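You operate a simulated robot arm through the tools that you are given. There is no shell and no other tool. Be economical: measure what you need, move in short steps, check, and stop when the job is done.

You are at the controls of a simulated two-armed robot. One attempt, no reset.

Task
Degrease the evening class plate, then chalk a line along most of the edge above its class word.
Fine: load the wiping block in the degreaser tin; block and chalk go back, tin shut; the other plates stay as they are. A coat counts when it lies all over at full strength: go over it till it gets no stronger. What is to be rubbed or washed off counts as gone when no trace of it is left.

The check looks at the end state, three seconds after you hand in, the way a careful person would. Anything else that was tipped, shoved, dropped, spilled or broken makes it a failure.

Robot
Two 7-joint arms with two-finger parallel grippers on one trunk, on a base that drives. Base frame: it is fixed to the floor where the robot stands at the start and does not move with it; the origin is under the middle of the robot, x ahead of it, y to its left, z up; the surface under the hand at the start is at about z = 0.9. Units: m, degrees, N and s.
The left shoulder is at the start at [0.05, 0.177, 1.204], the right one opposite. With the tool pointing down near the work surface each hand reaches from about 0.22 to 0.7 m from the robot's upright axis, wherever it stands, measured 20 degrees to its own side. Places, roughly: chalk [-1.25, 0, 1]; degreaser tin [0.5, 0, 0.9]; test plate [-1.25, 0.5, 1]; tin lid [0.5, 0, 0.9]. Payload 3.43 kg a hand.
The TCP of each hand is the grasp point between the finger pads, 0.034 m short of the fingertips. In the tool frame z runs along the fingers and y along their closing line. Largest opening 0.128 m; finger width 0.024, thickness 0.012; the body of the gripper, 0.048 by 0.13 m, starts 0.096 m behind the TCP.
Orientation is told as [roll, pitch, yaw] about the base's x, y, z axes, in that order, counted from this pose: with the fingers straight down and closing along the base's y, the tool's x points along the base's -x, its y along +y and its z along -z.

Tools
- The arms move only by the tool send_rows. It takes "left_series", "right_series" or both (then of equal length, played together; a hand with none holds still); each is a list of rows, each a list of 7 numbers: the turn, a rotation vector about the tool's x, y, z in units of 180 degrees (1.0 is 180 degrees), then the shift along the tool's x, y, z in units of 300 mm (1.0 is 300 mm), then the closure in counts, from 0 (fully open) to 255 (shut). In form: [[rx, ry, rz, x, y, z, grip], ...]. A call has 1 to 10 rows; each row is the pose to reach, as a shift and turn from the pose commanded when the call began, along the tool's axes at that moment. A call with a number of a shift or a turn outside -1 to 1 is refused whole. Each row takes 0.2 s and may step no farther than 0.05 m and 8.6 degrees from the row before; otherwise, or with a gripper value out of range, the whole call is refused. Where a pose cannot be reached the arm comes as near as it can. A force on the tool above 80 N (or 10 N above the force at the start of the call, whichever is more), or a blocked arm, ends the call early, and 0.2 s more pass. Each finger travels about 0.108 m/s and halts on what it meets, pressing with about 22 N; the grip force reading is that of the motor and also rises with nothing between the fingers. The clock runs only during rows and for 0.2 s after the last one: add rows that repeat a pose to give the fingers time. It gives the time, the measured TCP pose, the force on the tool (base axes), the opening and the grip force at its end, in the units of the frame above (readings bear some noise), with the torque about the TCP (base axes, N m) and any sound that the robot's microphone picked up, and new pictures: "pictures" is both (left out), scene, wrist or none (wrist: the cameras of the hands that moved).
- Cameras (640 x 400 px; columns grow to the right, rows downward): "scene" is now at [0.1557, 0.012, 1.3647]; the picture's right is [0.14, -0.99, 0.00], its down [-0.58, -0.08, -0.81] and it looks along [0.80, 0.11, -0.58] (base axes); focal length 214 px, centre (320, 200). "left" rides on the left gripper at [0.076, 0.011, -0.16] in its tool frame; the picture's right is [-0.15, 0.99, 0.00], its down [-0.88, -0.13, -0.46] and it looks along [-0.45, -0.07, 0.89] (tool axes); focal length 234 px, centre (320, 200). "right" rides on the right gripper at [0.076, -0.011, -0.16] in its tool frame; the picture's right is [0.15, 0.99, 0.00], its down [-0.88, 0.13, -0.46] and it looks along [-0.45, 0.07, 0.89] (tool axes); focal length 234 px, centre (320, 200). There is no depth. A picture from a camera that has moved, and an enlarged one, comes with that camera's place and axes in the base frame and with its lens.
- move_column(by): slides the trunk up (or, below 0, down) by that many m; the arms and the scene camera ride with it, the base frame stays. It gives what a move gives, with no picture.
- drive_base(legs): drives the robot by 1 to 6 legs, each [ahead, turn to the left] in m and degrees, along the robot's own axes; the way and the turn of a leg run together, so that a leg with both is an arc; at most 1.5 m and 180 degrees a leg. The arms and the cameras ride along, it lands a little off, and it stops where it bumps. It gives what a move gives, and a new picture of the scene camera.
- head_to(pan, tilt): turns the head with the scene camera to pan (to the left, within 80 degrees either way) and tilt (down, from -29 to 69), counted from straight ahead of the robot. It gives what a move gives, and a new picture of the scene camera.
- enlarge(camera, box): a new picture of the part [left, top, right, bottom] of that camera's present view, enlarged. The clock stands still meanwhile.
- finish_job(): hands the job in; it is judged then, once.

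Go step by step. Nothing tells you exact positions but the pictures and the camera data: compare them with the known pose of the tool, close in by small moves and look again before you grip or let go. The budget is 120 turns and 260 pictures, counting those below and the enlarged ones. Unless the task says otherwise, let go and move clear before handing in, and close with one line.

The tools are called after ">>>" by a JSON object that holds its "api" and its "payload". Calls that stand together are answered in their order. send_rows: Moves the arms, as the interface text tells. Its arguments: {"type":"object","properties":{"left_series":{"type":"array"},"right_series":{"type":"array"},"pictures":{"type":"string","enum":["both","scene","wrist","none"]}},"required":[]} The other tools are called the same way: move_column (by) slides the trunk up or down; drive_base (legs) drives the base; head_to (pan, tilt) turns the head that bears the scene camera; enlarge (camera, box) takes an enlarged picture of a part of a camera's view; finish_job () hands the job in.

At the start:

```text
time: 0.0
left_eef_pos: [0.3992, 0.1897, 1.2614]
left_tool_rot: [-0.1, 0.0, 0.0]
left_force: [-0.1, 0.4, 0.5]
left_torque: [-0.01, -0.03, 0.0]
left_width: 0.1279
left_finger_force: 0.0
right_eef_pos: [0.4011, -0.179, 1.1578]
right_tool_rot: [0.0, 0.1, 0.1]
right_force: [0.1, -0.8, 0.0]
right_torque: [-0.04, -0.02, 0.02]
right_width: 0.1282
right_finger_force: 0.1
trunk travel left (down, up): [-0.375, 0.026]
robot x, y, heading: [0.0013, 0.0014, 0.1]
head pan, tilt: [8.0, 35.6]
```

scene: 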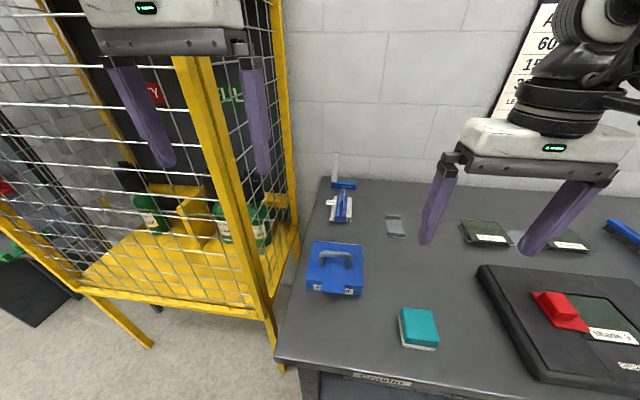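
right: 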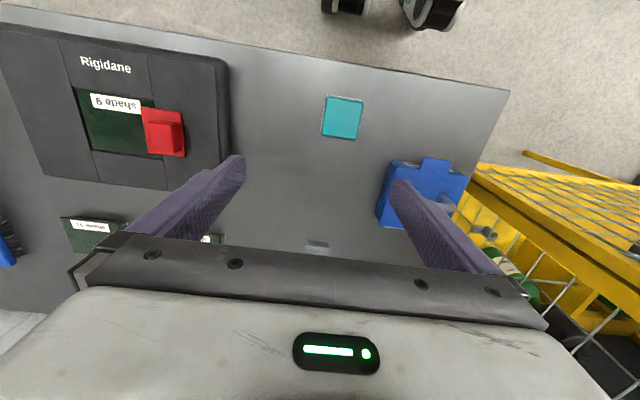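
left: 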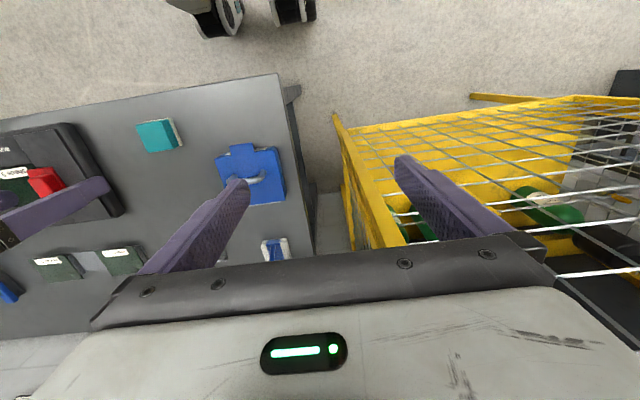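

I see a workbench with a blue tin (lid with handle), a teal block, a clamped dark plate "shade 9" and others, and a poster on the wall. I'll look around for readable details first.

>>> {"api": "head_to", "payload": {"pan": -25, "tilt": 30}}

>>> {"api": "enlarge", "payload": {"camera": "scene", "box": [200, 80, 640, 355]}}

```text
time: 1.0
left_eef_pos: [0.3983, 0.1891, 1.2614]
left_tool_rot: [0.0, -0.1, 0.0]
left_force: [1.0, -0.6, -0.5]
left_torque: [0.03, 0.0, 0.02]
left_width: 0.1278
left_finger_force: 0.0
right_eef_pos: [0.4029, -0.1789, 1.1577]
right_tool_rot: [0.0, 0.1, -0.1]
right_force: [0.0, -1.0, 0.2]
right_torque: [-0.01, 0.02, 0.01]
right_width: 0.1279
right_finger_force: 0.0
trunk travel left (down, up): [-0.375, 0.026]
robot x, y, heading: [-0.0008, 0.003, -0.1]
head pan, tilt: [-25.0, 30.0]
camera scene: at [0.1509, -0.0384, 1.3735], right [-0.42, -0.91, 0.0], down [-0.45, 0.21, -0.87], along [0.79, -0.37, -0.5], focal length 214 px, centre (320, 200)
```

scene: 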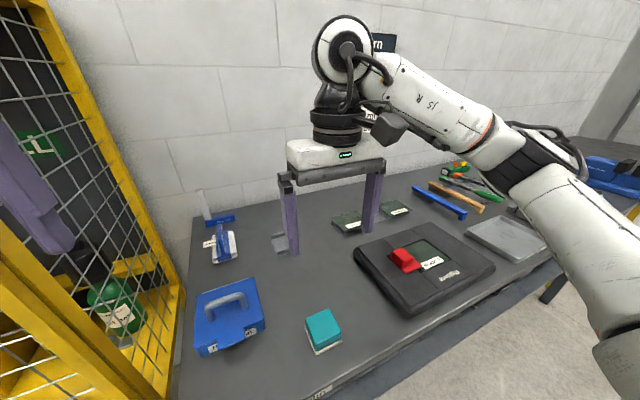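

```text
1.45 times, centred on (420, 218) of scene
camera zoom: at [0.1509, -0.0384, 1.3735], right [-0.42, -0.91, 0.0], down [-0.45, 0.21, -0.87], along [0.79, -0.37, -0.5], focal length 312 px, centre (174, 174)
```

zoom: 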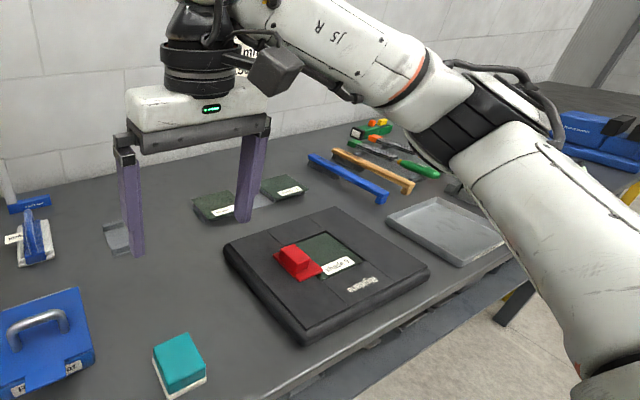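

The tin and teal block are here; the chalk and test plates are behind me. I'll read the tin and block more closely and look round to the sides.

>>> {"api": "enlarge", "payload": {"camera": "scene", "box": [180, 180, 360, 370]}}

>>> {"api": "enlarge", "payload": {"camera": "right", "box": [300, 70, 500, 240]}}

>>> {"api": "drive_base", "payload": {"legs": [[-0.45, 0], [0, 180]]}}

```text
2.11 times, centred on (270, 275) of scene
camera zoom: at [0.1509, -0.0384, 1.3735], right [-0.42, -0.91, 0.0], down [-0.45, 0.21, -0.87], along [0.79, -0.37, -0.5], focal length 452 px, centre (425, 42)
```

zoom: 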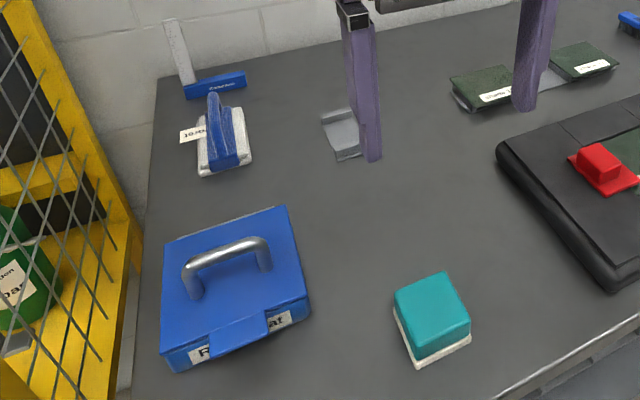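

```text
2.35 times, centred on (400, 155) of right
camera zoom: at [0.3242, -0.1899, 1.3166], right [-0.15, 0.99, 0.0], down [0.88, 0.13, 0.46], along [0.45, 0.07, -0.89], focal length 551 px, centre (132, 306)
```

zoom: 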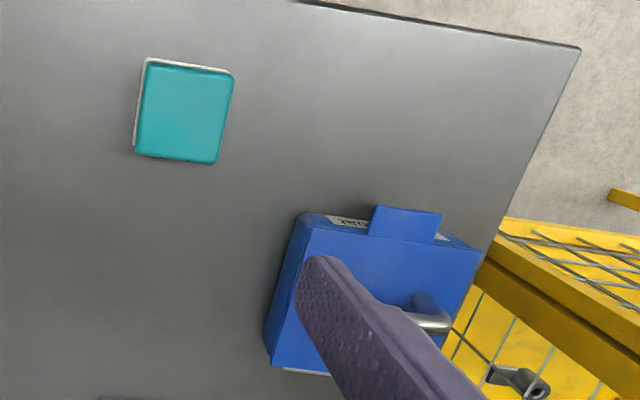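

```text
time: 11.0
left_eef_pos: [-0.8543, -0.1839, 1.2611]
left_tool_rot: [-0.1, 0.0, 179.3]
left_force: [0.8, 1.0, -1.1]
left_torque: [-0.01, 0.01, 0.01]
left_width: 0.128
left_finger_force: 0.0
right_eef_pos: [-0.8548, 0.185, 1.1587]
right_tool_rot: [0.0, 0.1, 179.2]
right_force: [0.0, 0.3, 0.3]
right_torque: [-0.04, 0.01, 0.05]
right_width: 0.1278
right_finger_force: 0.0
trunk travel left (down, up): [-0.375, 0.026]
robot x, y, heading: [-0.4524, 0.0013, 179.1]
head pan, tilt: [-25.0, 30.0]
camera scene: at [-0.607, 0.0401, 1.3735], right [0.43, 0.9, 0.0], down [0.45, -0.22, -0.87], along [-0.78, 0.38, -0.5], focal length 214 px, centre (320, 200)
```

scene: 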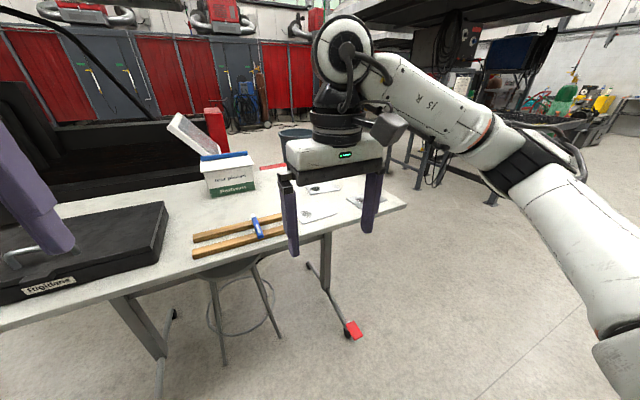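

Behind, a white table has a black fixture, files/holders and papers. I'll look around from here.

>>> {"api": "head_to", "payload": {"pan": 5, "tilt": 35}}

>>> {"api": "head_to", "payload": {"pan": 40, "tilt": 30}}

```text
time: 12.0
left_eef_pos: [-0.8555, -0.1847, 1.2624]
left_tool_rot: [0.0, 0.0, 179.3]
left_force: [-0.1, 0.1, 0.0]
left_torque: [-0.02, 0.01, 0.01]
left_width: 0.128
left_finger_force: 0.0
right_eef_pos: [-0.8545, 0.1837, 1.1578]
right_tool_rot: [0.0, 0.0, 179.1]
right_force: [-0.2, -0.9, 0.0]
right_torque: [-0.02, 0.01, 0.0]
right_width: 0.1278
right_finger_force: 0.0
trunk travel left (down, up): [-0.375, 0.026]
robot x, y, heading: [-0.4534, 0.0021, 179.3]
head pan, tilt: [5.0, 35.0]
camera scene: at [-0.6134, -0.0055, 1.3657], right [-0.07, 1.0, 0.0], down [0.57, 0.04, -0.82], along [-0.82, -0.06, -0.57], focal length 214 px, centre (320, 200)
```

scene: 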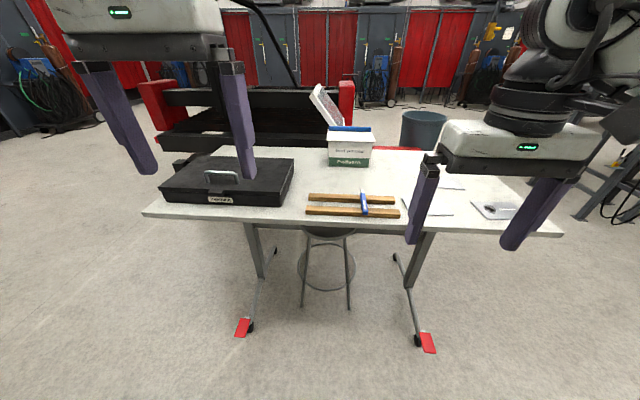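

```text
time: 13.0
left_eef_pos: [-0.8541, -0.184, 1.2617]
left_tool_rot: [0.0, 0.0, 179.3]
left_force: [0.6, -0.4, 0.1]
left_torque: [-0.04, 0.0, 0.03]
left_width: 0.128
left_finger_force: 0.1
right_eef_pos: [-0.8546, 0.184, 1.1591]
right_tool_rot: [0.0, 0.1, 179.2]
right_force: [0.1, -0.8, 0.4]
right_torque: [0.04, 0.01, -0.05]
right_width: 0.1279
right_finger_force: 0.0
trunk travel left (down, up): [-0.375, 0.026]
robot x, y, heading: [-0.4586, 0.0018, 179.2]
head pan, tilt: [40.0, 30.0]
camera scene: at [-0.5956, -0.0563, 1.3735], right [-0.63, 0.77, 0.0], down [0.39, 0.32, -0.87], along [-0.67, -0.55, -0.5], focal length 214 px, centre (320, 200)
```

scene: 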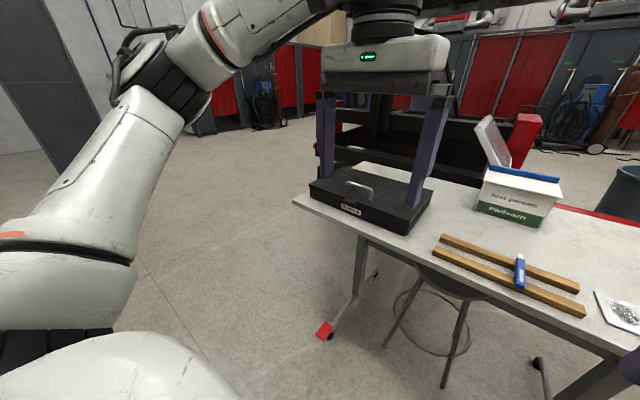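

The chalk holder (blue) rests on wooden rails; plates lie at the right of this table, partly hidden by the right hand. I'll use the cameras to look closer.

>>> {"api": "drive_base", "payload": {"legs": [[0.22, 0]]}}

>>> {"api": "head_to", "payload": {"pan": -20, "tilt": 50}}

>>> {"api": "enlarge", "payload": {"camera": "right", "box": [0, 0, 640, 400]}}

>>> {"api": "enlarge", "payload": {"camera": "left", "box": [0, 0, 640, 400]}}

```text
time: 14.7
left_eef_pos: [-1.076, -0.1818, 1.2607]
left_tool_rot: [0.0, 0.0, 179.1]
left_force: [0.1, 0.2, -0.6]
left_torque: [0.03, -0.01, 0.02]
left_width: 0.1281
left_finger_force: 0.0
right_eef_pos: [-1.0753, 0.1877, 1.1579]
right_tool_rot: [0.0, 0.0, 179.1]
right_force: [-0.6, 0.7, 0.6]
right_torque: [-0.03, 0.0, -0.01]
right_width: 0.1278
right_finger_force: 0.0
trunk travel left (down, up): [-0.375, 0.026]
robot x, y, heading: [-0.6738, 0.001, 179.1]
head pan, tilt: [40.0, 30.0]
camera scene: at [-0.8164, -0.053, 1.3734], right [-0.63, 0.78, 0.0], down [0.39, 0.32, -0.87], along [-0.67, -0.55, -0.5], focal length 214 px, centre (320, 200)
```

scene: 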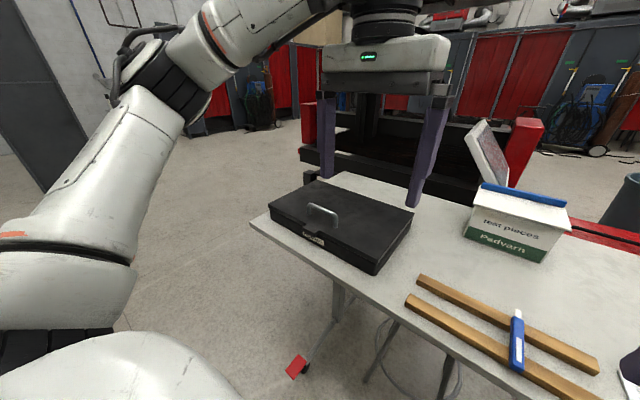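

```text
time: 16.0
left_eef_pos: [-1.0753, -0.1799, 1.2616]
left_tool_rot: [0.0, -0.1, 179.3]
left_force: [-0.8, -0.6, -0.3]
left_torque: [-0.04, -0.01, 0.03]
left_width: 0.1279
left_finger_force: 0.1
right_eef_pos: [-1.0734, 0.187, 1.1577]
right_tool_rot: [-0.1, 0.0, 179.1]
right_force: [-0.5, -0.5, 0.2]
right_torque: [0.0, 0.0, -0.02]
right_width: 0.1277
right_finger_force: 0.1
trunk travel left (down, up): [-0.375, 0.026]
robot x, y, heading: [-0.6712, 0.0029, 179.2]
head pan, tilt: [-20.0, 50.0]
camera scene: at [-0.8175, 0.0314, 1.344], right [0.36, 0.93, 0.0], down [0.72, -0.27, -0.64], along [-0.6, 0.23, -0.77], focal length 214 px, centre (320, 200)
```

scene: 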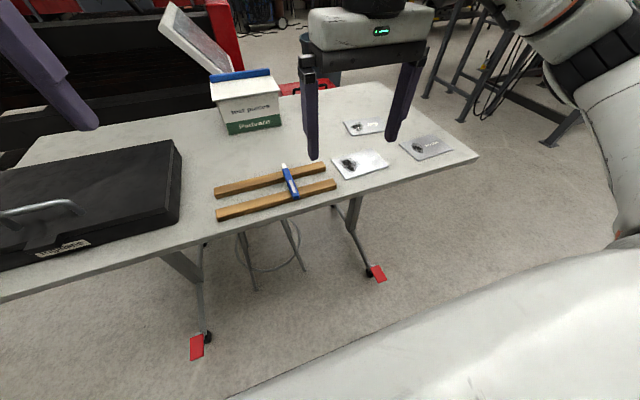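

```text
1.00 times, centred on (320, 200) of right (not enlarged: the box is as wide or as high as the picture)
camera zoom: at [-1.0003, 0.1988, 1.3167], right [0.13, -0.99, 0.0], down [-0.88, -0.12, 0.46], along [-0.45, -0.06, -0.89], focal length 234 px, centre (320, 200)
```

zoom: 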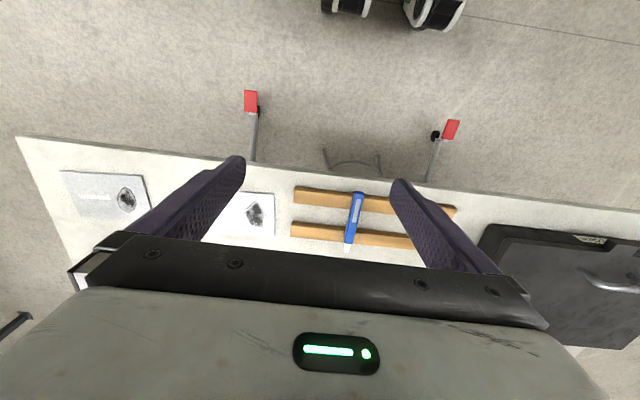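

```text
1.00 times, centred on (320, 200) of left (not enlarged: the box is as wide or as high as the picture)
camera zoom: at [-0.9984, -0.1937, 1.4224], right [-0.16, -0.99, 0.0], down [-0.88, 0.14, 0.46], along [-0.45, 0.07, -0.89], focal length 234 px, centre (320, 200)
```

zoom: 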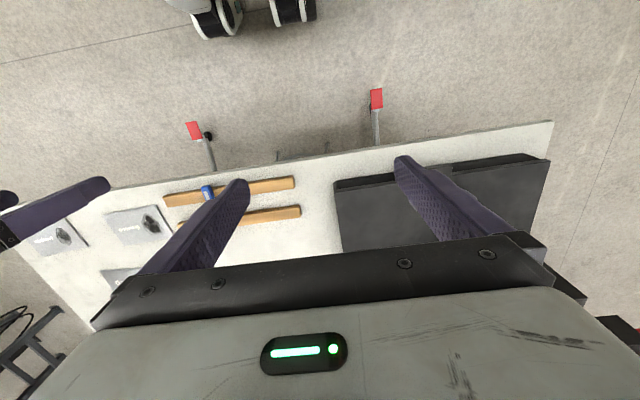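

Three plates with dark grease smears lie on the right of the table, and the chalk on its rails. I'll read their words.

>>> {"api": "enlarge", "payload": {"camera": "scene", "box": [320, 100, 470, 195]}}

>>> {"api": "enlarge", "payload": {"camera": "scene", "box": [200, 60, 350, 230]}}

>>> {"api": "enlarge", "payload": {"camera": "right", "box": [40, 150, 160, 230]}}

>>> {"api": "enlarge", "payload": {"camera": "left", "box": [20, 190, 200, 310]}}

```text
4.21 times, centred on (395, 148) of scene
camera zoom: at [-0.8175, 0.0314, 1.344], right [0.36, 0.93, 0.0], down [0.72, -0.27, -0.64], along [-0.6, 0.23, -0.77], focal length 903 px, centre (4, 421)
```

zoom: 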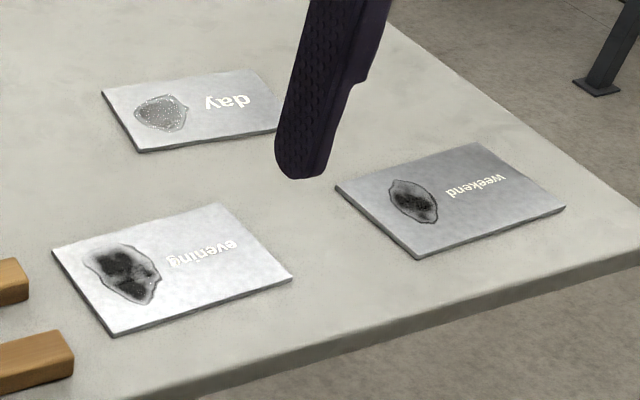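

```text
2.35 times, centred on (275, 145) of scene
camera zoom: at [-0.8175, 0.0314, 1.344], right [0.36, 0.93, 0.0], down [0.72, -0.27, -0.64], along [-0.6, 0.23, -0.77], focal length 505 px, centre (426, 329)
```

zoom: 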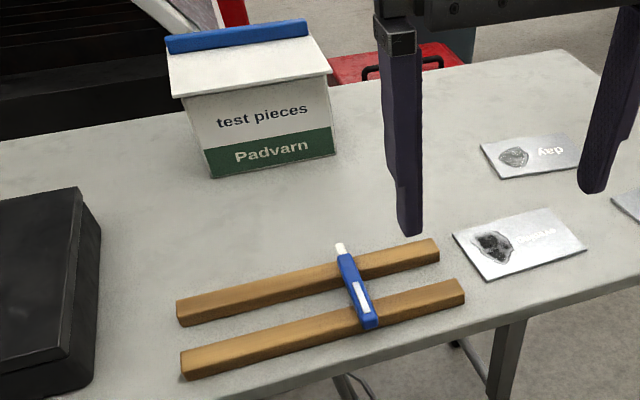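

```text
5.00 times, centred on (100, 190) of right
camera zoom: at [-1.0003, 0.1988, 1.3167], right [0.13, -0.99, 0.0], down [-0.88, -0.12, 0.46], along [-0.45, -0.06, -0.89], focal length 1171 px, centre (1420, 250)
```

zoom: 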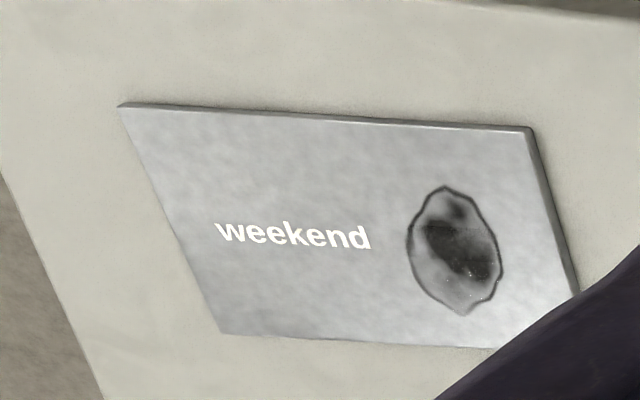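

```text
3.33 times, centred on (110, 250) of left
camera zoom: at [-0.9984, -0.1937, 1.4224], right [-0.16, -0.99, 0.0], down [-0.88, 0.14, 0.46], along [-0.45, 0.07, -0.89], focal length 781 px, centre (1020, 33)
```

zoom: 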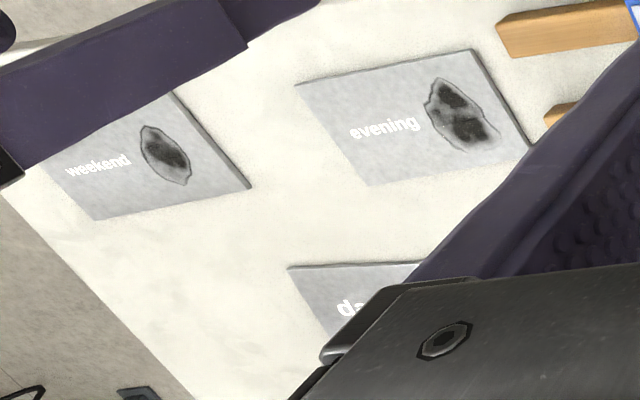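

The evening plate is the one next to the rails; its word is upside-down seen from here, so the edge above the word is the one nearest the robot. Now I go back to the bench and read the tin and block.

>>> {"api": "drive_base", "payload": {"legs": [[-0.25, 0], [0, -180], [0.42, 0]]}}

>>> {"api": "head_to", "payload": {"pan": 5, "tilt": 45}}

>>> {"api": "enlarge", "payload": {"camera": "scene", "box": [280, 140, 460, 340]}}

```text
time: 27.4
left_eef_pos: [0.4026, 0.1512, 1.2618]
left_tool_rot: [0.1, 0.0, -2.7]
left_force: [-0.9, 0.3, -0.2]
left_torque: [0.0, -0.04, 0.01]
left_width: 0.1279
left_finger_force: 0.0
right_eef_pos: [0.3902, -0.219, 1.158]
right_tool_rot: [0.0, 0.0, -2.6]
right_force: [0.3, 1.3, -0.8]
right_torque: [0.02, 0.0, -0.01]
right_width: 0.1279
right_finger_force: 0.1
trunk travel left (down, up): [-0.375, 0.026]
robot x, y, heading: [-0.0004, -0.0222, -2.8]
head pan, tilt: [-20.0, 50.0]
camera scene: at [0.1366, -0.0534, 1.3439], right [-0.39, -0.92, 0.0], down [-0.71, 0.3, -0.64], along [0.59, -0.25, -0.77], focal length 214 px, centre (320, 200)
```

scene: 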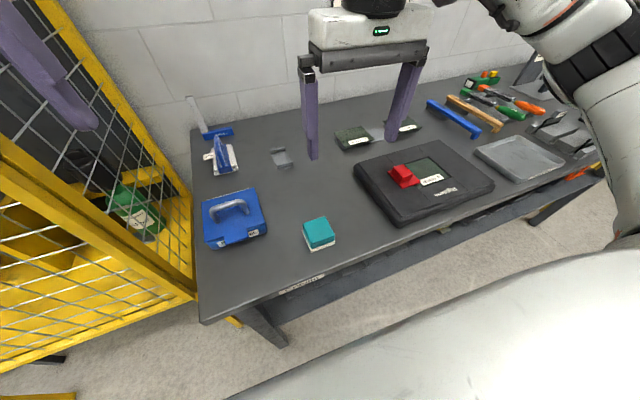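

```text
time: 28.3
left_eef_pos: [0.4028, 0.151, 1.2615]
left_tool_rot: [-0.1, -0.1, -2.7]
left_force: [0.3, -0.3, -0.7]
left_torque: [0.0, -0.01, -0.02]
left_width: 0.1279
left_finger_force: 0.0
right_eef_pos: [0.3898, -0.2177, 1.1575]
right_tool_rot: [0.0, 0.0, -2.7]
right_force: [-0.2, -0.3, -0.9]
right_torque: [0.0, 0.01, 0.02]
right_width: 0.128
right_finger_force: 0.1
trunk travel left (down, up): [-0.375, 0.026]
robot x, y, heading: [-0.0073, -0.0204, -2.9]
head pan, tilt: [5.0, 45.0]
camera scene: at [0.1464, -0.0205, 1.3509], right [0.04, -1.0, 0.0], down [-0.71, -0.03, -0.71], along [0.71, 0.03, -0.71], focal length 214 px, centre (320, 200)
```

scene: 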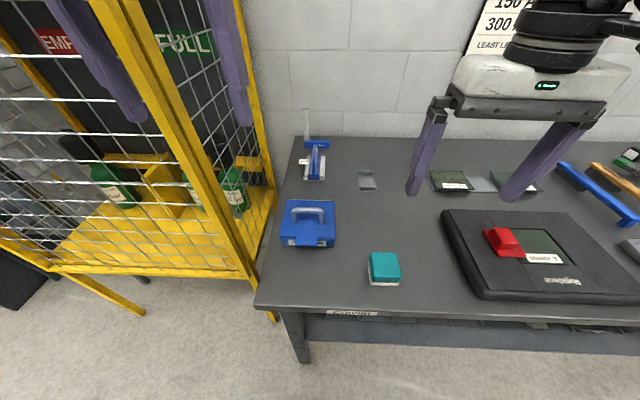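

```text
2.00 times, centred on (370, 240) of scene
camera zoom: at [0.1464, -0.0205, 1.3509], right [0.04, -1.0, 0.0], down [-0.71, -0.03, -0.71], along [0.71, 0.03, -0.71], focal length 429 px, centre (220, 120)
```

zoom: 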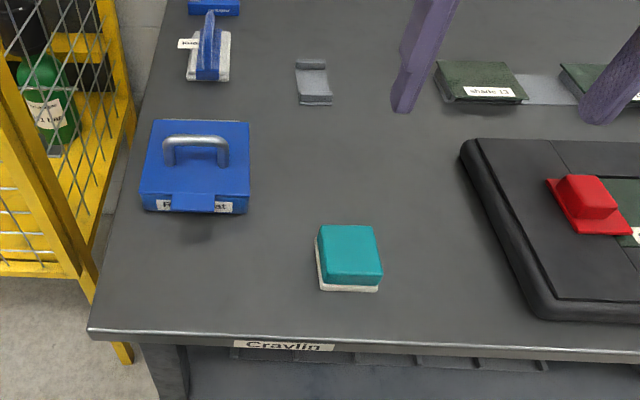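

Zooming in on the tin's label and the blue handled block's tag.

>>> {"api": "enlarge", "payload": {"camera": "scene", "box": [275, 195, 345, 250]}}

>>> {"api": "enlarge", "payload": {"camera": "scene", "box": [285, 105, 385, 195]}}

>>> {"api": "enlarge", "payload": {"camera": "left", "box": [120, 60, 340, 270]}}

```text
7.27 times, centred on (310, 222) of scene
camera zoom: at [0.1464, -0.0205, 1.3509], right [0.04, -1.0, 0.0], down [-0.71, -0.03, -0.71], along [0.71, 0.03, -0.71], focal length 1560 px, centre (393, 36)
```

zoom: 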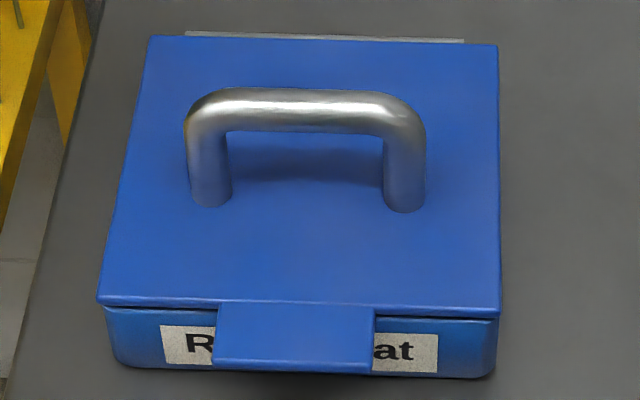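

```text
4.44 times, centred on (335, 150) of scene
camera zoom: at [0.1464, -0.0205, 1.3509], right [0.04, -1.0, 0.0], down [-0.71, -0.03, -0.71], along [0.71, 0.03, -0.71], focal length 953 px, centre (253, 422)
```

zoom: 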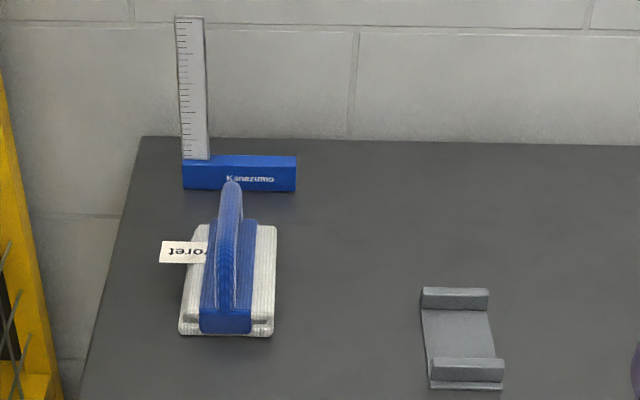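

```text
1.90 times, centred on (230, 165) of left
camera zoom: at [0.3277, 0.1648, 1.4224], right [0.19, 0.98, 0.0], down [0.87, -0.17, 0.46], along [0.45, -0.09, -0.89], focal length 446 px, centre (491, 267)
```

zoom: 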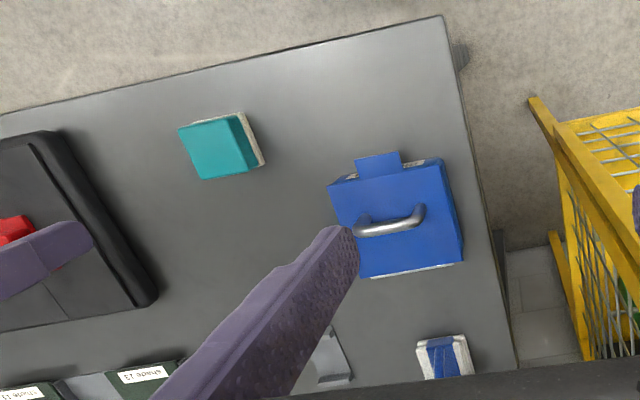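

The tin appears hinged at the back with a front tab. I'll move the left hand over for a top-down look at both block candidates.

>>> {"api": "send_rows", "payload": {"left_series": [[0, 0, 0, 0, -0.13, 0, 0], [0, 0, 0, 0.1, -0.26, 0, 0], [0, 0, 0, 0.2, -0.35, 0, 0]], "pictures": "wrist"}}

>>> {"api": "enlarge", "payload": {"camera": "left", "box": [200, 80, 440, 250]}}

```text
time: 29.1
left_eef_pos: [0.3375, 0.0494, 1.262]
left_tool_rot: [0.0, 0.0, -2.6]
left_force: [0.4, 0.3, 0.3]
left_torque: [0.01, 0.01, 0.01]
left_width: 0.1279
left_finger_force: 0.1
right_eef_pos: [0.3894, -0.2189, 1.1579]
right_tool_rot: [0.1, -0.1, -2.6]
right_force: [-0.7, -0.3, 0.4]
right_torque: [-0.02, -0.07, 0.01]
right_width: 0.128
right_finger_force: 0.0
trunk travel left (down, up): [-0.375, 0.026]
robot x, y, heading: [-0.005, -0.0181, -2.7]
head pan, tilt: [5.0, 45.0]
camera left: at [0.2634, 0.0618, 1.4224], right [0.19, 0.98, 0.0], down [0.87, -0.17, 0.46], along [0.45, -0.09, -0.89], focal length 234 px, centre (320, 200)
```

left: 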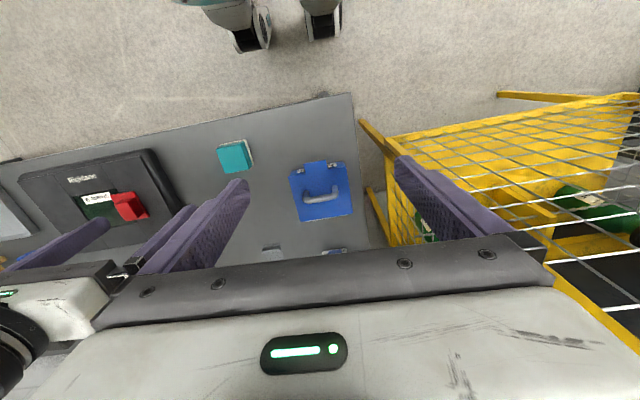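

```text
2.35 times, centred on (320, 165) of left
camera zoom: at [0.2634, 0.0618, 1.4224], right [0.19, 0.98, 0.0], down [0.87, -0.17, 0.46], along [0.45, -0.09, -0.89], focal length 551 px, centre (320, 282)
```

zoom: 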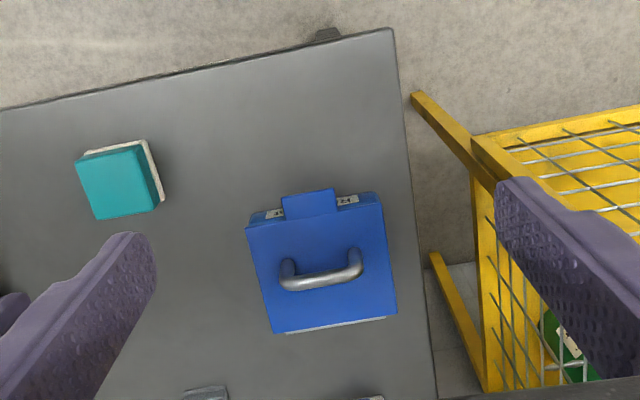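

>>> {"api": "enlarge", "payload": {"camera": "scene", "box": [298, 135, 332, 185]}}

>>> {"api": "enlarge", "payload": {"camera": "scene", "box": [360, 245, 410, 295]}}

>>> {"api": "send_rows", "payload": {"left_series": [[0, 0, 0, -0.15, 0, 0, 0], [0, 0, 0, -0.3, 0, 0, 0], [0, 0, 0, -0.45, 0, 0, 0], [0, 0, 0, -0.6, 0, 0, 0], [0, 0, 0, -0.7, 0, 0, 0]], "pictures": "wrist"}}

```text
8.00 times, centred on (315, 160) of scene
camera zoom: at [0.1463, -0.0211, 1.3509], right [0.04, -1.0, 0.0], down [-0.71, -0.03, -0.71], along [0.71, 0.03, -0.71], focal length 1716 px, centre (360, 520)
```

zoom: 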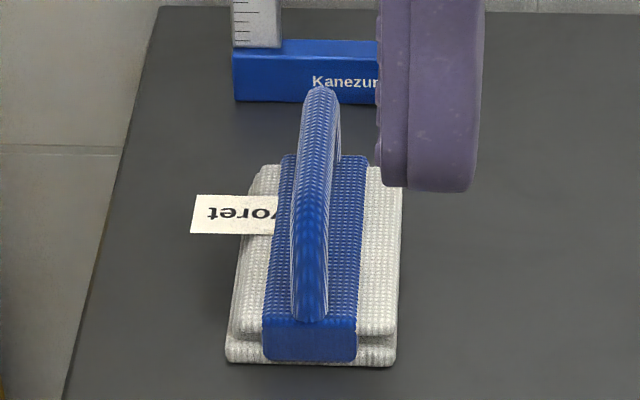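

```text
8.00 times, centred on (385, 270) of scene
camera zoom: at [0.1463, -0.0211, 1.3509], right [0.04, -1.0, 0.0], down [-0.71, -0.03, -0.71], along [0.71, 0.03, -0.71], focal length 1716 px, centre (-200, -360)
```

zoom: 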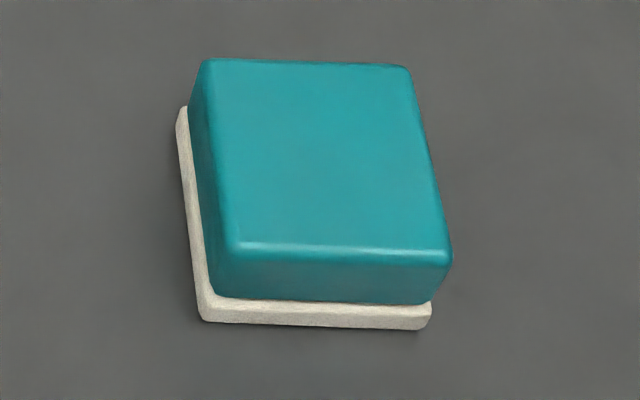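

```text
time: 30.3
left_eef_pos: [0.5478, 0.0386, 1.2635]
left_tool_rot: [0.0, 0.0, -2.8]
left_force: [-0.4, -0.1, 0.3]
left_torque: [0.0, 0.0, 0.03]
left_width: 0.1281
left_finger_force: 0.1
right_eef_pos: [0.3898, -0.2196, 1.1575]
right_tool_rot: [0.1, 0.0, -2.7]
right_force: [-0.3, -0.9, -0.4]
right_torque: [0.04, -0.03, 0.0]
right_width: 0.1279
right_finger_force: 0.2
trunk travel left (down, up): [-0.375, 0.026]
robot x, y, heading: [-0.0057, -0.0182, -2.7]
head pan, tilt: [5.0, 45.0]
camera left: at [0.4725, 0.0517, 1.4235], right [0.2, 0.98, 0.0], down [0.87, -0.17, 0.46], along [0.45, -0.09, -0.89], focal length 234 px, centre (320, 200)
```

left: 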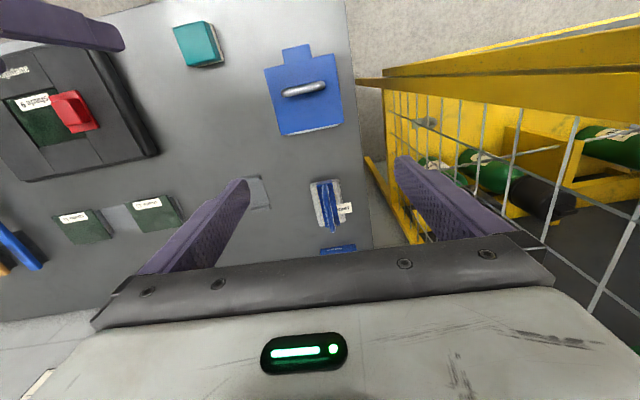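

>>> {"api": "enlarge", "payload": {"camera": "left", "box": [240, 30, 380, 260]}}

>>> {"api": "enlarge", "payload": {"camera": "left", "box": [305, 170, 365, 240]}}

```text
1.74 times, centred on (310, 145) of left
camera zoom: at [0.4725, 0.0517, 1.4235], right [0.2, 0.98, 0.0], down [0.87, -0.17, 0.46], along [0.45, -0.09, -0.89], focal length 407 px, centre (337, 296)
```

zoom: 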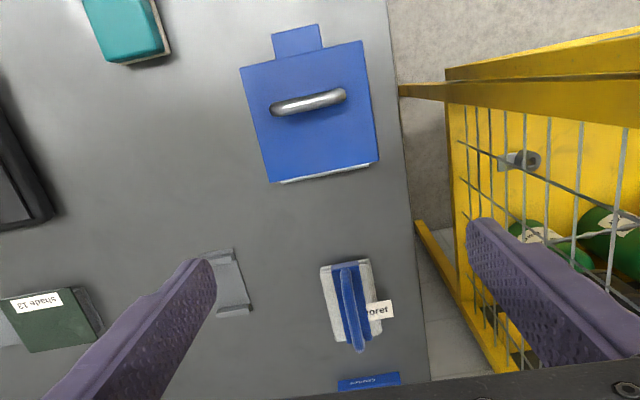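

```text
5.71 times, centred on (335, 205) of left
camera zoom: at [0.4725, 0.0517, 1.4235], right [0.2, 0.98, 0.0], down [0.87, -0.17, 0.46], along [0.45, -0.09, -0.89], focal length 1338 px, centre (234, 171)
```

zoom: 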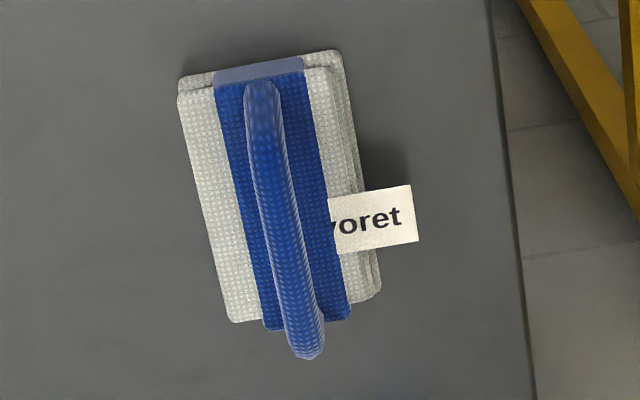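

The teal block with a white felt pad is the wiping block (at about 0.371, -0.146, top z 0.943), and the tin's lid handle bar is at about (0.481, 0.021, 0.977). I'll turn the left hand to close along x over the handle.

>>> {"api": "send_rows", "payload": {"left_series": [[0, 0, 0.0477, 0.02, -0.007, 0.04, 0], [0, 0, 0.0954, 0.05, -0.014, 0.08, 0], [0, 0, 0.1431, 0.07, -0.021, 0.12, 0], [0, 0, 0.1908, 0.09, -0.028, 0.16, 0], [0, 0, 0.2385, 0.11, -0.035, 0.2, 0], [0, 0, 0.2862, 0.13, -0.042, 0.24, 0], [0, 0, 0.3339, 0.15, -0.049, 0.28, 0], [0, 0, 0.3816, 0.17, -0.056, 0.32, 0], [0, 0, 0.4293, 0.2, -0.063, 0.36, 0], [0, 0, 0.477, 0.22, -0.07, 0.4, 0]]}}

```text
time: 32.5
left_eef_pos: [0.3563, -0.0047, 1.1292]
left_tool_rot: [0.3, -0.2, -88.2]
left_force: [0.1, 0.3, -0.2]
left_torque: [0.03, -0.01, -0.04]
left_width: 0.128
left_finger_force: 0.1
left hand out of reach, approached as far as the arm can: row 6, 7, 8, 9, 10
right_eef_pos: [0.3909, -0.2179, 1.158]
right_tool_rot: [0.2, 0.0, -2.7]
right_force: [-0.6, 0.6, 0.3]
right_torque: [0.03, 0.01, 0.01]
right_width: 0.1282
right_finger_force: 0.1
trunk travel left (down, up): [-0.375, 0.026]
robot x, y, heading: [-0.0026, -0.0152, -2.5]
head pan, tilt: [5.0, 45.0]
camera scene: at [0.1462, -0.0214, 1.3509], right [0.04, -1.0, 0.0], down [-0.71, -0.03, -0.71], along [0.71, 0.03, -0.71], focal length 214 px, centre (320, 200)
camera left: at [0.3649, 0.0718, 1.2895], right [0.99, -0.11, 0.01], down [-0.1, -0.88, 0.46], along [-0.05, -0.45, -0.89], focal length 234 px, centre (320, 200)
```

scene: 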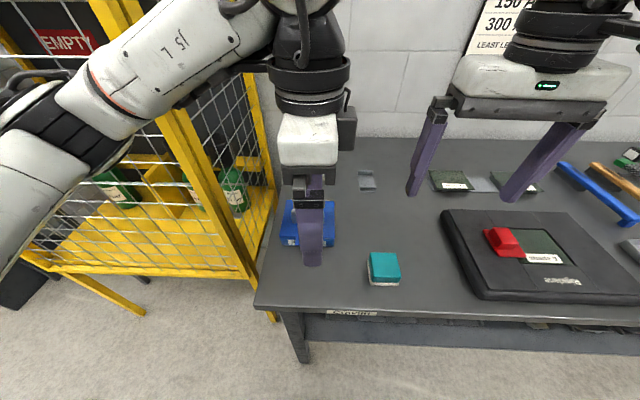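
left: 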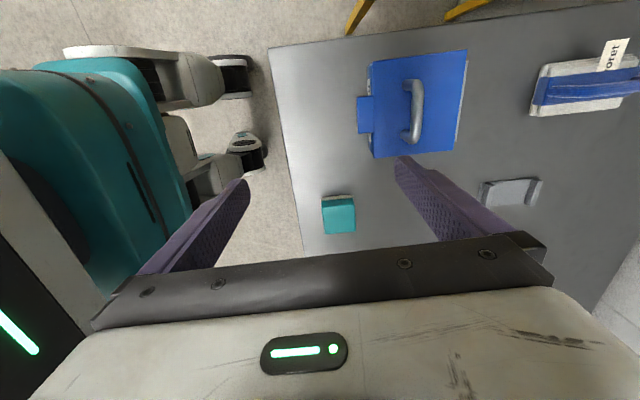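

The left hand could not reach with that turn. I'll test which way it can move from here.

>>> {"api": "send_rows", "payload": {"left_series": [[0, 0, 0, 0.02, 0.1, 0, 0], [0, 0, 0, 0.05, 0.2, 0, 0], [0, 0, 0, 0.07, 0.3, 0, 0]], "pictures": "none"}}

```text
time: 33.3
left_eef_pos: [0.3536, -0.0017, 1.1274]
left_tool_rot: [0.2, 0.0, -88.6]
left_force: [0.8, -1.5, -0.2]
left_torque: [-0.02, -0.02, -0.03]
left_width: 0.1281
left_finger_force: 0.2
left hand out of reach, approached as far as the arm can: row 1, 2, 3
right_eef_pos: [0.3896, -0.2181, 1.1579]
right_tool_rot: [0.0, 0.0, -2.7]
right_force: [0.6, -0.6, -1.3]
right_torque: [-0.03, 0.0, 0.01]
right_width: 0.128
right_finger_force: 0.1
trunk travel left (down, up): [-0.375, 0.026]
robot x, y, heading: [-0.0041, -0.0242, -2.8]
head pan, tilt: [5.0, 45.0]
```

I'll turn the left hand back to the natural yaw and squeeze the handle across its two legs (0.075 wide) instead.

>>> {"api": "send_rows", "payload": {"left_series": [[0, 0, -0.0477, 0, 0, 0, 0], [0, 0, -0.0954, 0, 0, 0, 0], [0, 0, -0.1431, 0, 0, 0, 0], [0, 0, -0.1908, 0, 0, 0, 0], [0, 0, -0.2385, 0, 0, 0, 0], [0, 0, -0.2862, 0, 0, 0, 0], [0, 0, -0.3339, 0, 0, 0, 0], [0, 0, -0.3816, 0, 0, 0, 0], [0, 0, -0.4293, 0, 0, 0, 0], [0, 0, -0.477, 0, 0, 0, 0]], "pictures": "wrist"}}

```text
time: 35.5
left_eef_pos: [0.3562, -0.0011, 1.1285]
left_tool_rot: [0.0, 0.1, -2.4]
left_force: [-0.1, 0.1, -0.3]
left_torque: [0.0, 0.01, -0.01]
left_width: 0.1278
left_finger_force: 0.1
right_eef_pos: [0.3895, -0.2164, 1.159]
right_tool_rot: [0.0, 0.0, -2.7]
right_force: [0.3, -0.2, 0.3]
right_torque: [0.04, 0.01, -0.02]
right_width: 0.1284
right_finger_force: 0.1
trunk travel left (down, up): [-0.375, 0.026]
robot x, y, heading: [-0.0075, -0.0231, -2.6]
head pan, tilt: [5.0, 45.0]
camera left: at [0.281, 0.0123, 1.2896], right [0.19, 0.98, 0.0], down [0.87, -0.17, 0.46], along [0.45, -0.09, -0.89], focal length 234 px, centre (320, 200)
```

left: 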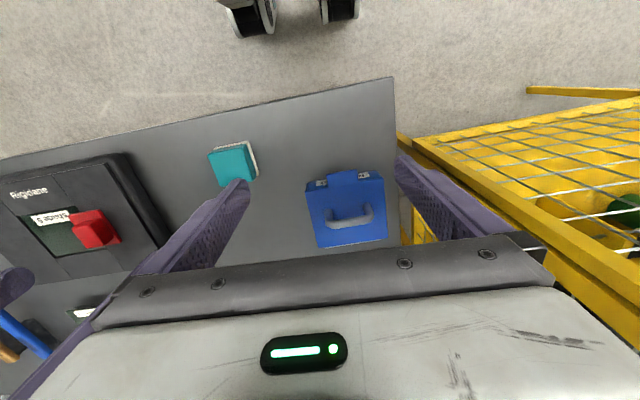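

>>> {"api": "send_rows", "payload": {"left_series": [[0, 0, -0.005, -0.14, 0.03, 0.0, 0], [0, 0, -0.01, -0.28, 0.06, 0.0, 0], [0, 0, -0.0133, -0.413, 0.091, 0.1, 0], [0, 0, -0.0133, -0.413, 0.091, 0.2, 0]], "pictures": "both"}}

>>> {"api": "enlarge", "payload": {"camera": "scene", "box": [250, 120, 370, 270]}}

```text
refused: row 3 steps farther than a row can; nothing moved
```

```text
2.67 times, centred on (310, 195) of scene
camera zoom: at [0.1464, -0.0204, 1.3509], right [0.04, -1.0, 0.0], down [-0.71, -0.03, -0.71], along [0.71, 0.03, -0.71], focal length 572 px, centre (347, 213)
```

zoom: 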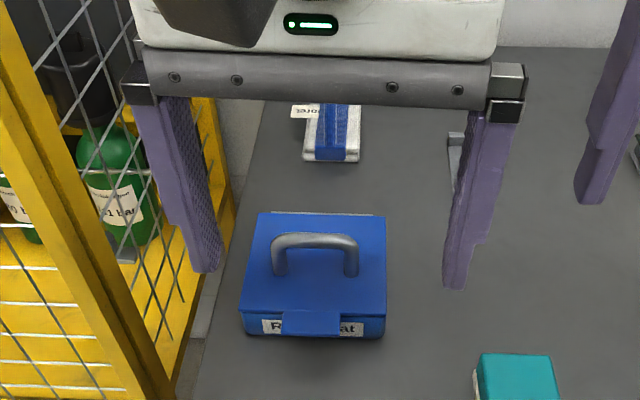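

>>> {"api": "send_rows", "payload": {"left_series": [[0, 0, -0.005, -0.14, 0.03, 0.0, 0], [0, 0, -0.01, -0.28, 0.06, 0.0, 0], [0, 0, -0.0133, -0.413, 0.091, 0.05, 0], [0, 0, -0.0133, -0.413, 0.091, 0.2, 0]], "pictures": "both"}}

>>> {"api": "enlarge", "payload": {"camera": "scene", "box": [250, 150, 370, 270]}}

```text
time: 36.5
left_eef_pos: [0.4808, 0.019, 1.0702]
left_tool_rot: [0.1, 0.0, -0.3]
left_force: [-0.2, -0.1, 0.9]
left_torque: [0.02, -0.02, 0.01]
left_width: 0.1281
left_finger_force: 0.1
right_eef_pos: [0.389, -0.2174, 1.1578]
right_tool_rot: [0.0, -0.1, -2.8]
right_force: [-0.3, 0.7, -0.4]
right_torque: [-0.02, 0.0, 0.0]
right_width: 0.1278
right_finger_force: 0.0
trunk travel left (down, up): [-0.375, 0.026]
robot x, y, heading: [-0.0022, -0.0198, -2.9]
head pan, tilt: [5.0, 45.0]
camera scene: at [0.1465, -0.0201, 1.3509], right [0.04, -1.0, 0.0], down [-0.71, -0.03, -0.71], along [0.71, 0.03, -0.71], focal length 214 px, centre (320, 200)
camera left: at [0.4059, 0.0293, 1.2306], right [0.15, 0.99, 0.0], down [0.88, -0.14, 0.46], along [0.45, -0.07, -0.89], focal length 234 px, centre (320, 200)
```

scene: 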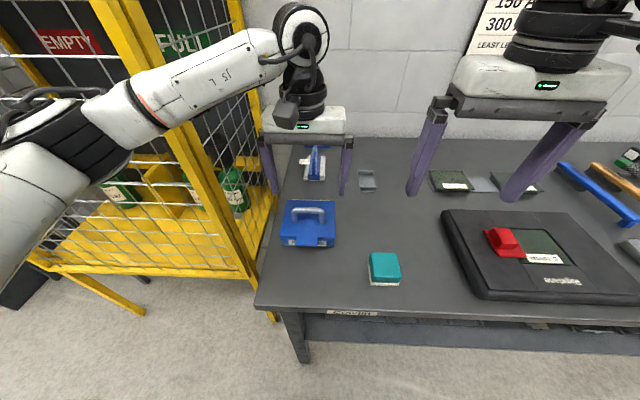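
left: 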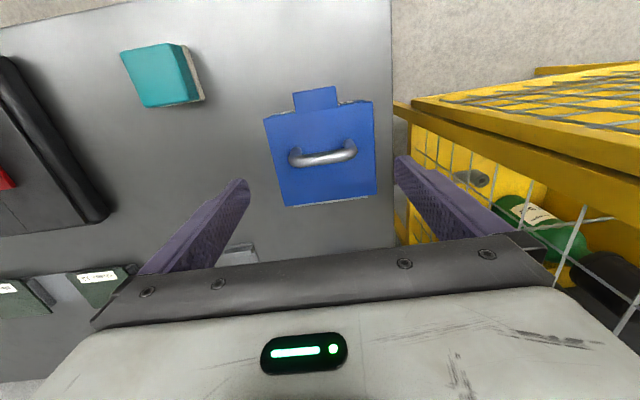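

```text
3.33 times, centred on (310, 210) of scene
camera zoom: at [0.1465, -0.0201, 1.3509], right [0.04, -1.0, 0.0], down [-0.71, -0.03, -0.71], along [0.71, 0.03, -0.71], focal length 715 px, centre (353, 167)
```

zoom: 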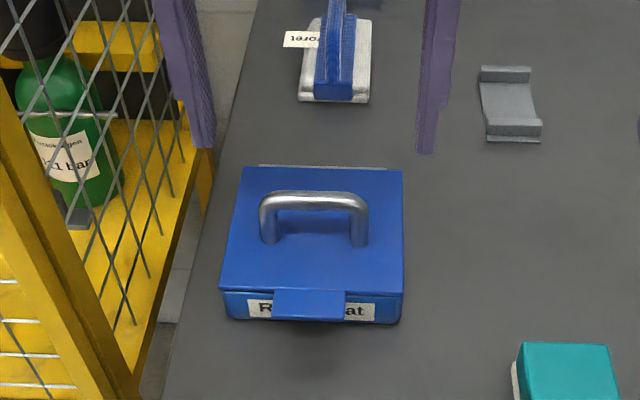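

The hand is centred over the handle; descend with the fingers straddling the handle.

>>> {"api": "send_rows", "payload": {"left_series": [[0, 0, 0, 0, 0.003, 0.11, 0], [0, 0, 0, 0, 0.006, 0.22, 0], [0, 0, 0, 0, 0.006, 0.313, 0], [0, 0, 0, 0, 0.006, 0.313, 0]], "pictures": "both"}}

>>> {"api": "enlarge", "payload": {"camera": "scene", "box": [250, 150, 370, 270]}}

```text
time: 37.5
left_eef_pos: [0.4802, 0.0219, 0.976]
left_tool_rot: [0.0, 0.0, -0.3]
left_force: [-1.3, 0.6, 6.4]
left_torque: [0.4, 0.03, 0.05]
left_width: 0.1282
left_finger_force: 0.0
right_eef_pos: [0.3894, -0.2168, 1.1595]
right_tool_rot: [-0.1, -0.1, -2.7]
right_force: [-1.0, 0.4, -0.3]
right_torque: [0.04, 0.0, 0.01]
right_width: 0.1278
right_finger_force: 0.1
trunk travel left (down, up): [-0.375, 0.026]
robot x, y, heading: [-0.0045, -0.0201, -2.7]
head pan, tilt: [5.0, 45.0]
camera scene: at [0.1457, -0.0204, 1.3511], right [0.04, -1.0, 0.0], down [-0.71, -0.03, -0.71], along [0.71, 0.03, -0.71], focal length 214 px, centre (320, 200)
camera left: at [0.4056, 0.0329, 1.1363], right [0.15, 0.99, 0.0], down [0.88, -0.14, 0.46], along [0.45, -0.07, -0.89], focal length 234 px, centre (320, 200)
```

scene: 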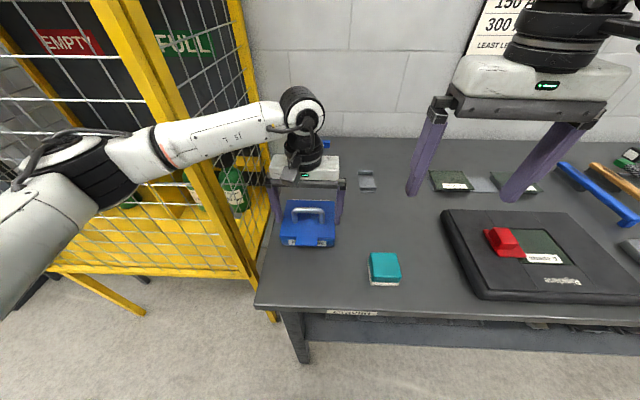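
left: 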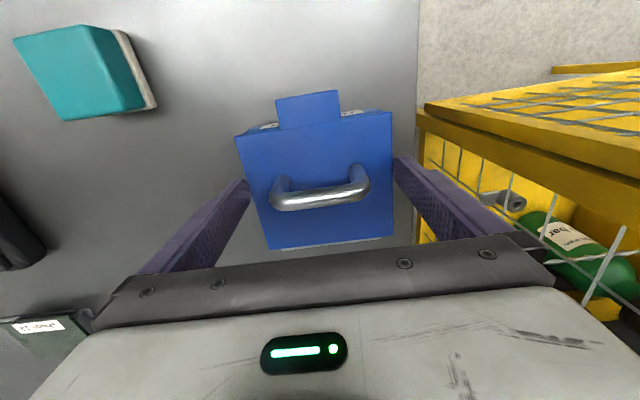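

```text
3.33 times, centred on (310, 210) of scene
camera zoom: at [0.1457, -0.0204, 1.3511], right [0.04, -1.0, 0.0], down [-0.71, -0.03, -0.71], along [0.71, 0.03, -0.71], focal length 715 px, centre (353, 167)
```

zoom: 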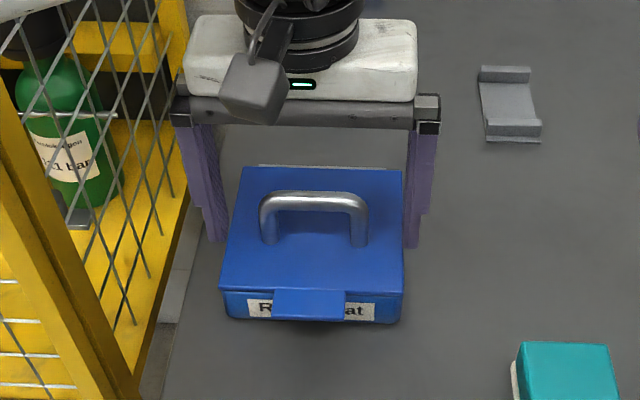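

Slight contact with the lid (6 N); raise 5 mm and close on the handle legs.

>>> {"api": "send_rows", "payload": {"left_series": [[0, 0, 0, 0, 0, -0.018, 0], [0, 0, 0, 0, 0, -0.018, 120], [0, 0, 0, 0, 0, -0.018, 255], [0, 0, 0, 0, 0, -0.018, 255], [0, 0, 0, 0, 0, -0.018, 255]], "pictures": "wrist"}}

```text
time: 38.7
left_eef_pos: [0.481, 0.0206, 0.9798]
left_tool_rot: [0.0, -0.1, -0.3]
left_force: [-1.0, -2.8, -2.0]
left_torque: [-0.1, 0.14, 0.1]
left_width: 0.0778
left_finger_force: 45.4
right_eef_pos: [0.3895, -0.2177, 1.1578]
right_tool_rot: [0.1, 0.0, -2.7]
right_force: [0.1, 0.4, 0.6]
right_torque: [-0.01, -0.05, -0.03]
right_width: 0.1277
right_finger_force: 0.0
trunk travel left (down, up): [-0.375, 0.026]
robot x, y, heading: [-0.0058, -0.0181, -2.6]
head pan, tilt: [5.0, 45.0]
camera left: at [0.4056, 0.0323, 1.141], right [0.15, 0.99, 0.0], down [0.88, -0.14, 0.46], along [0.45, -0.07, -0.89], focal length 234 px, centre (320, 200)
```

left: 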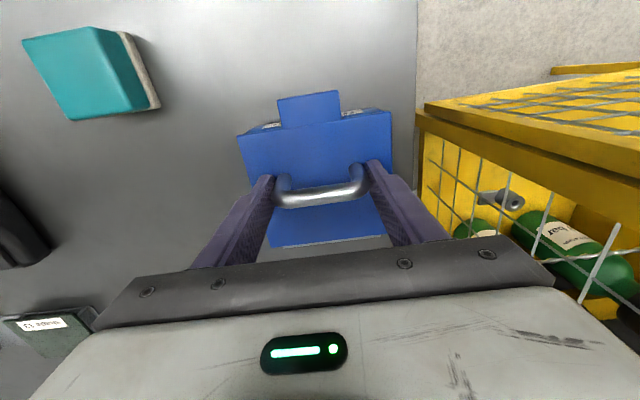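

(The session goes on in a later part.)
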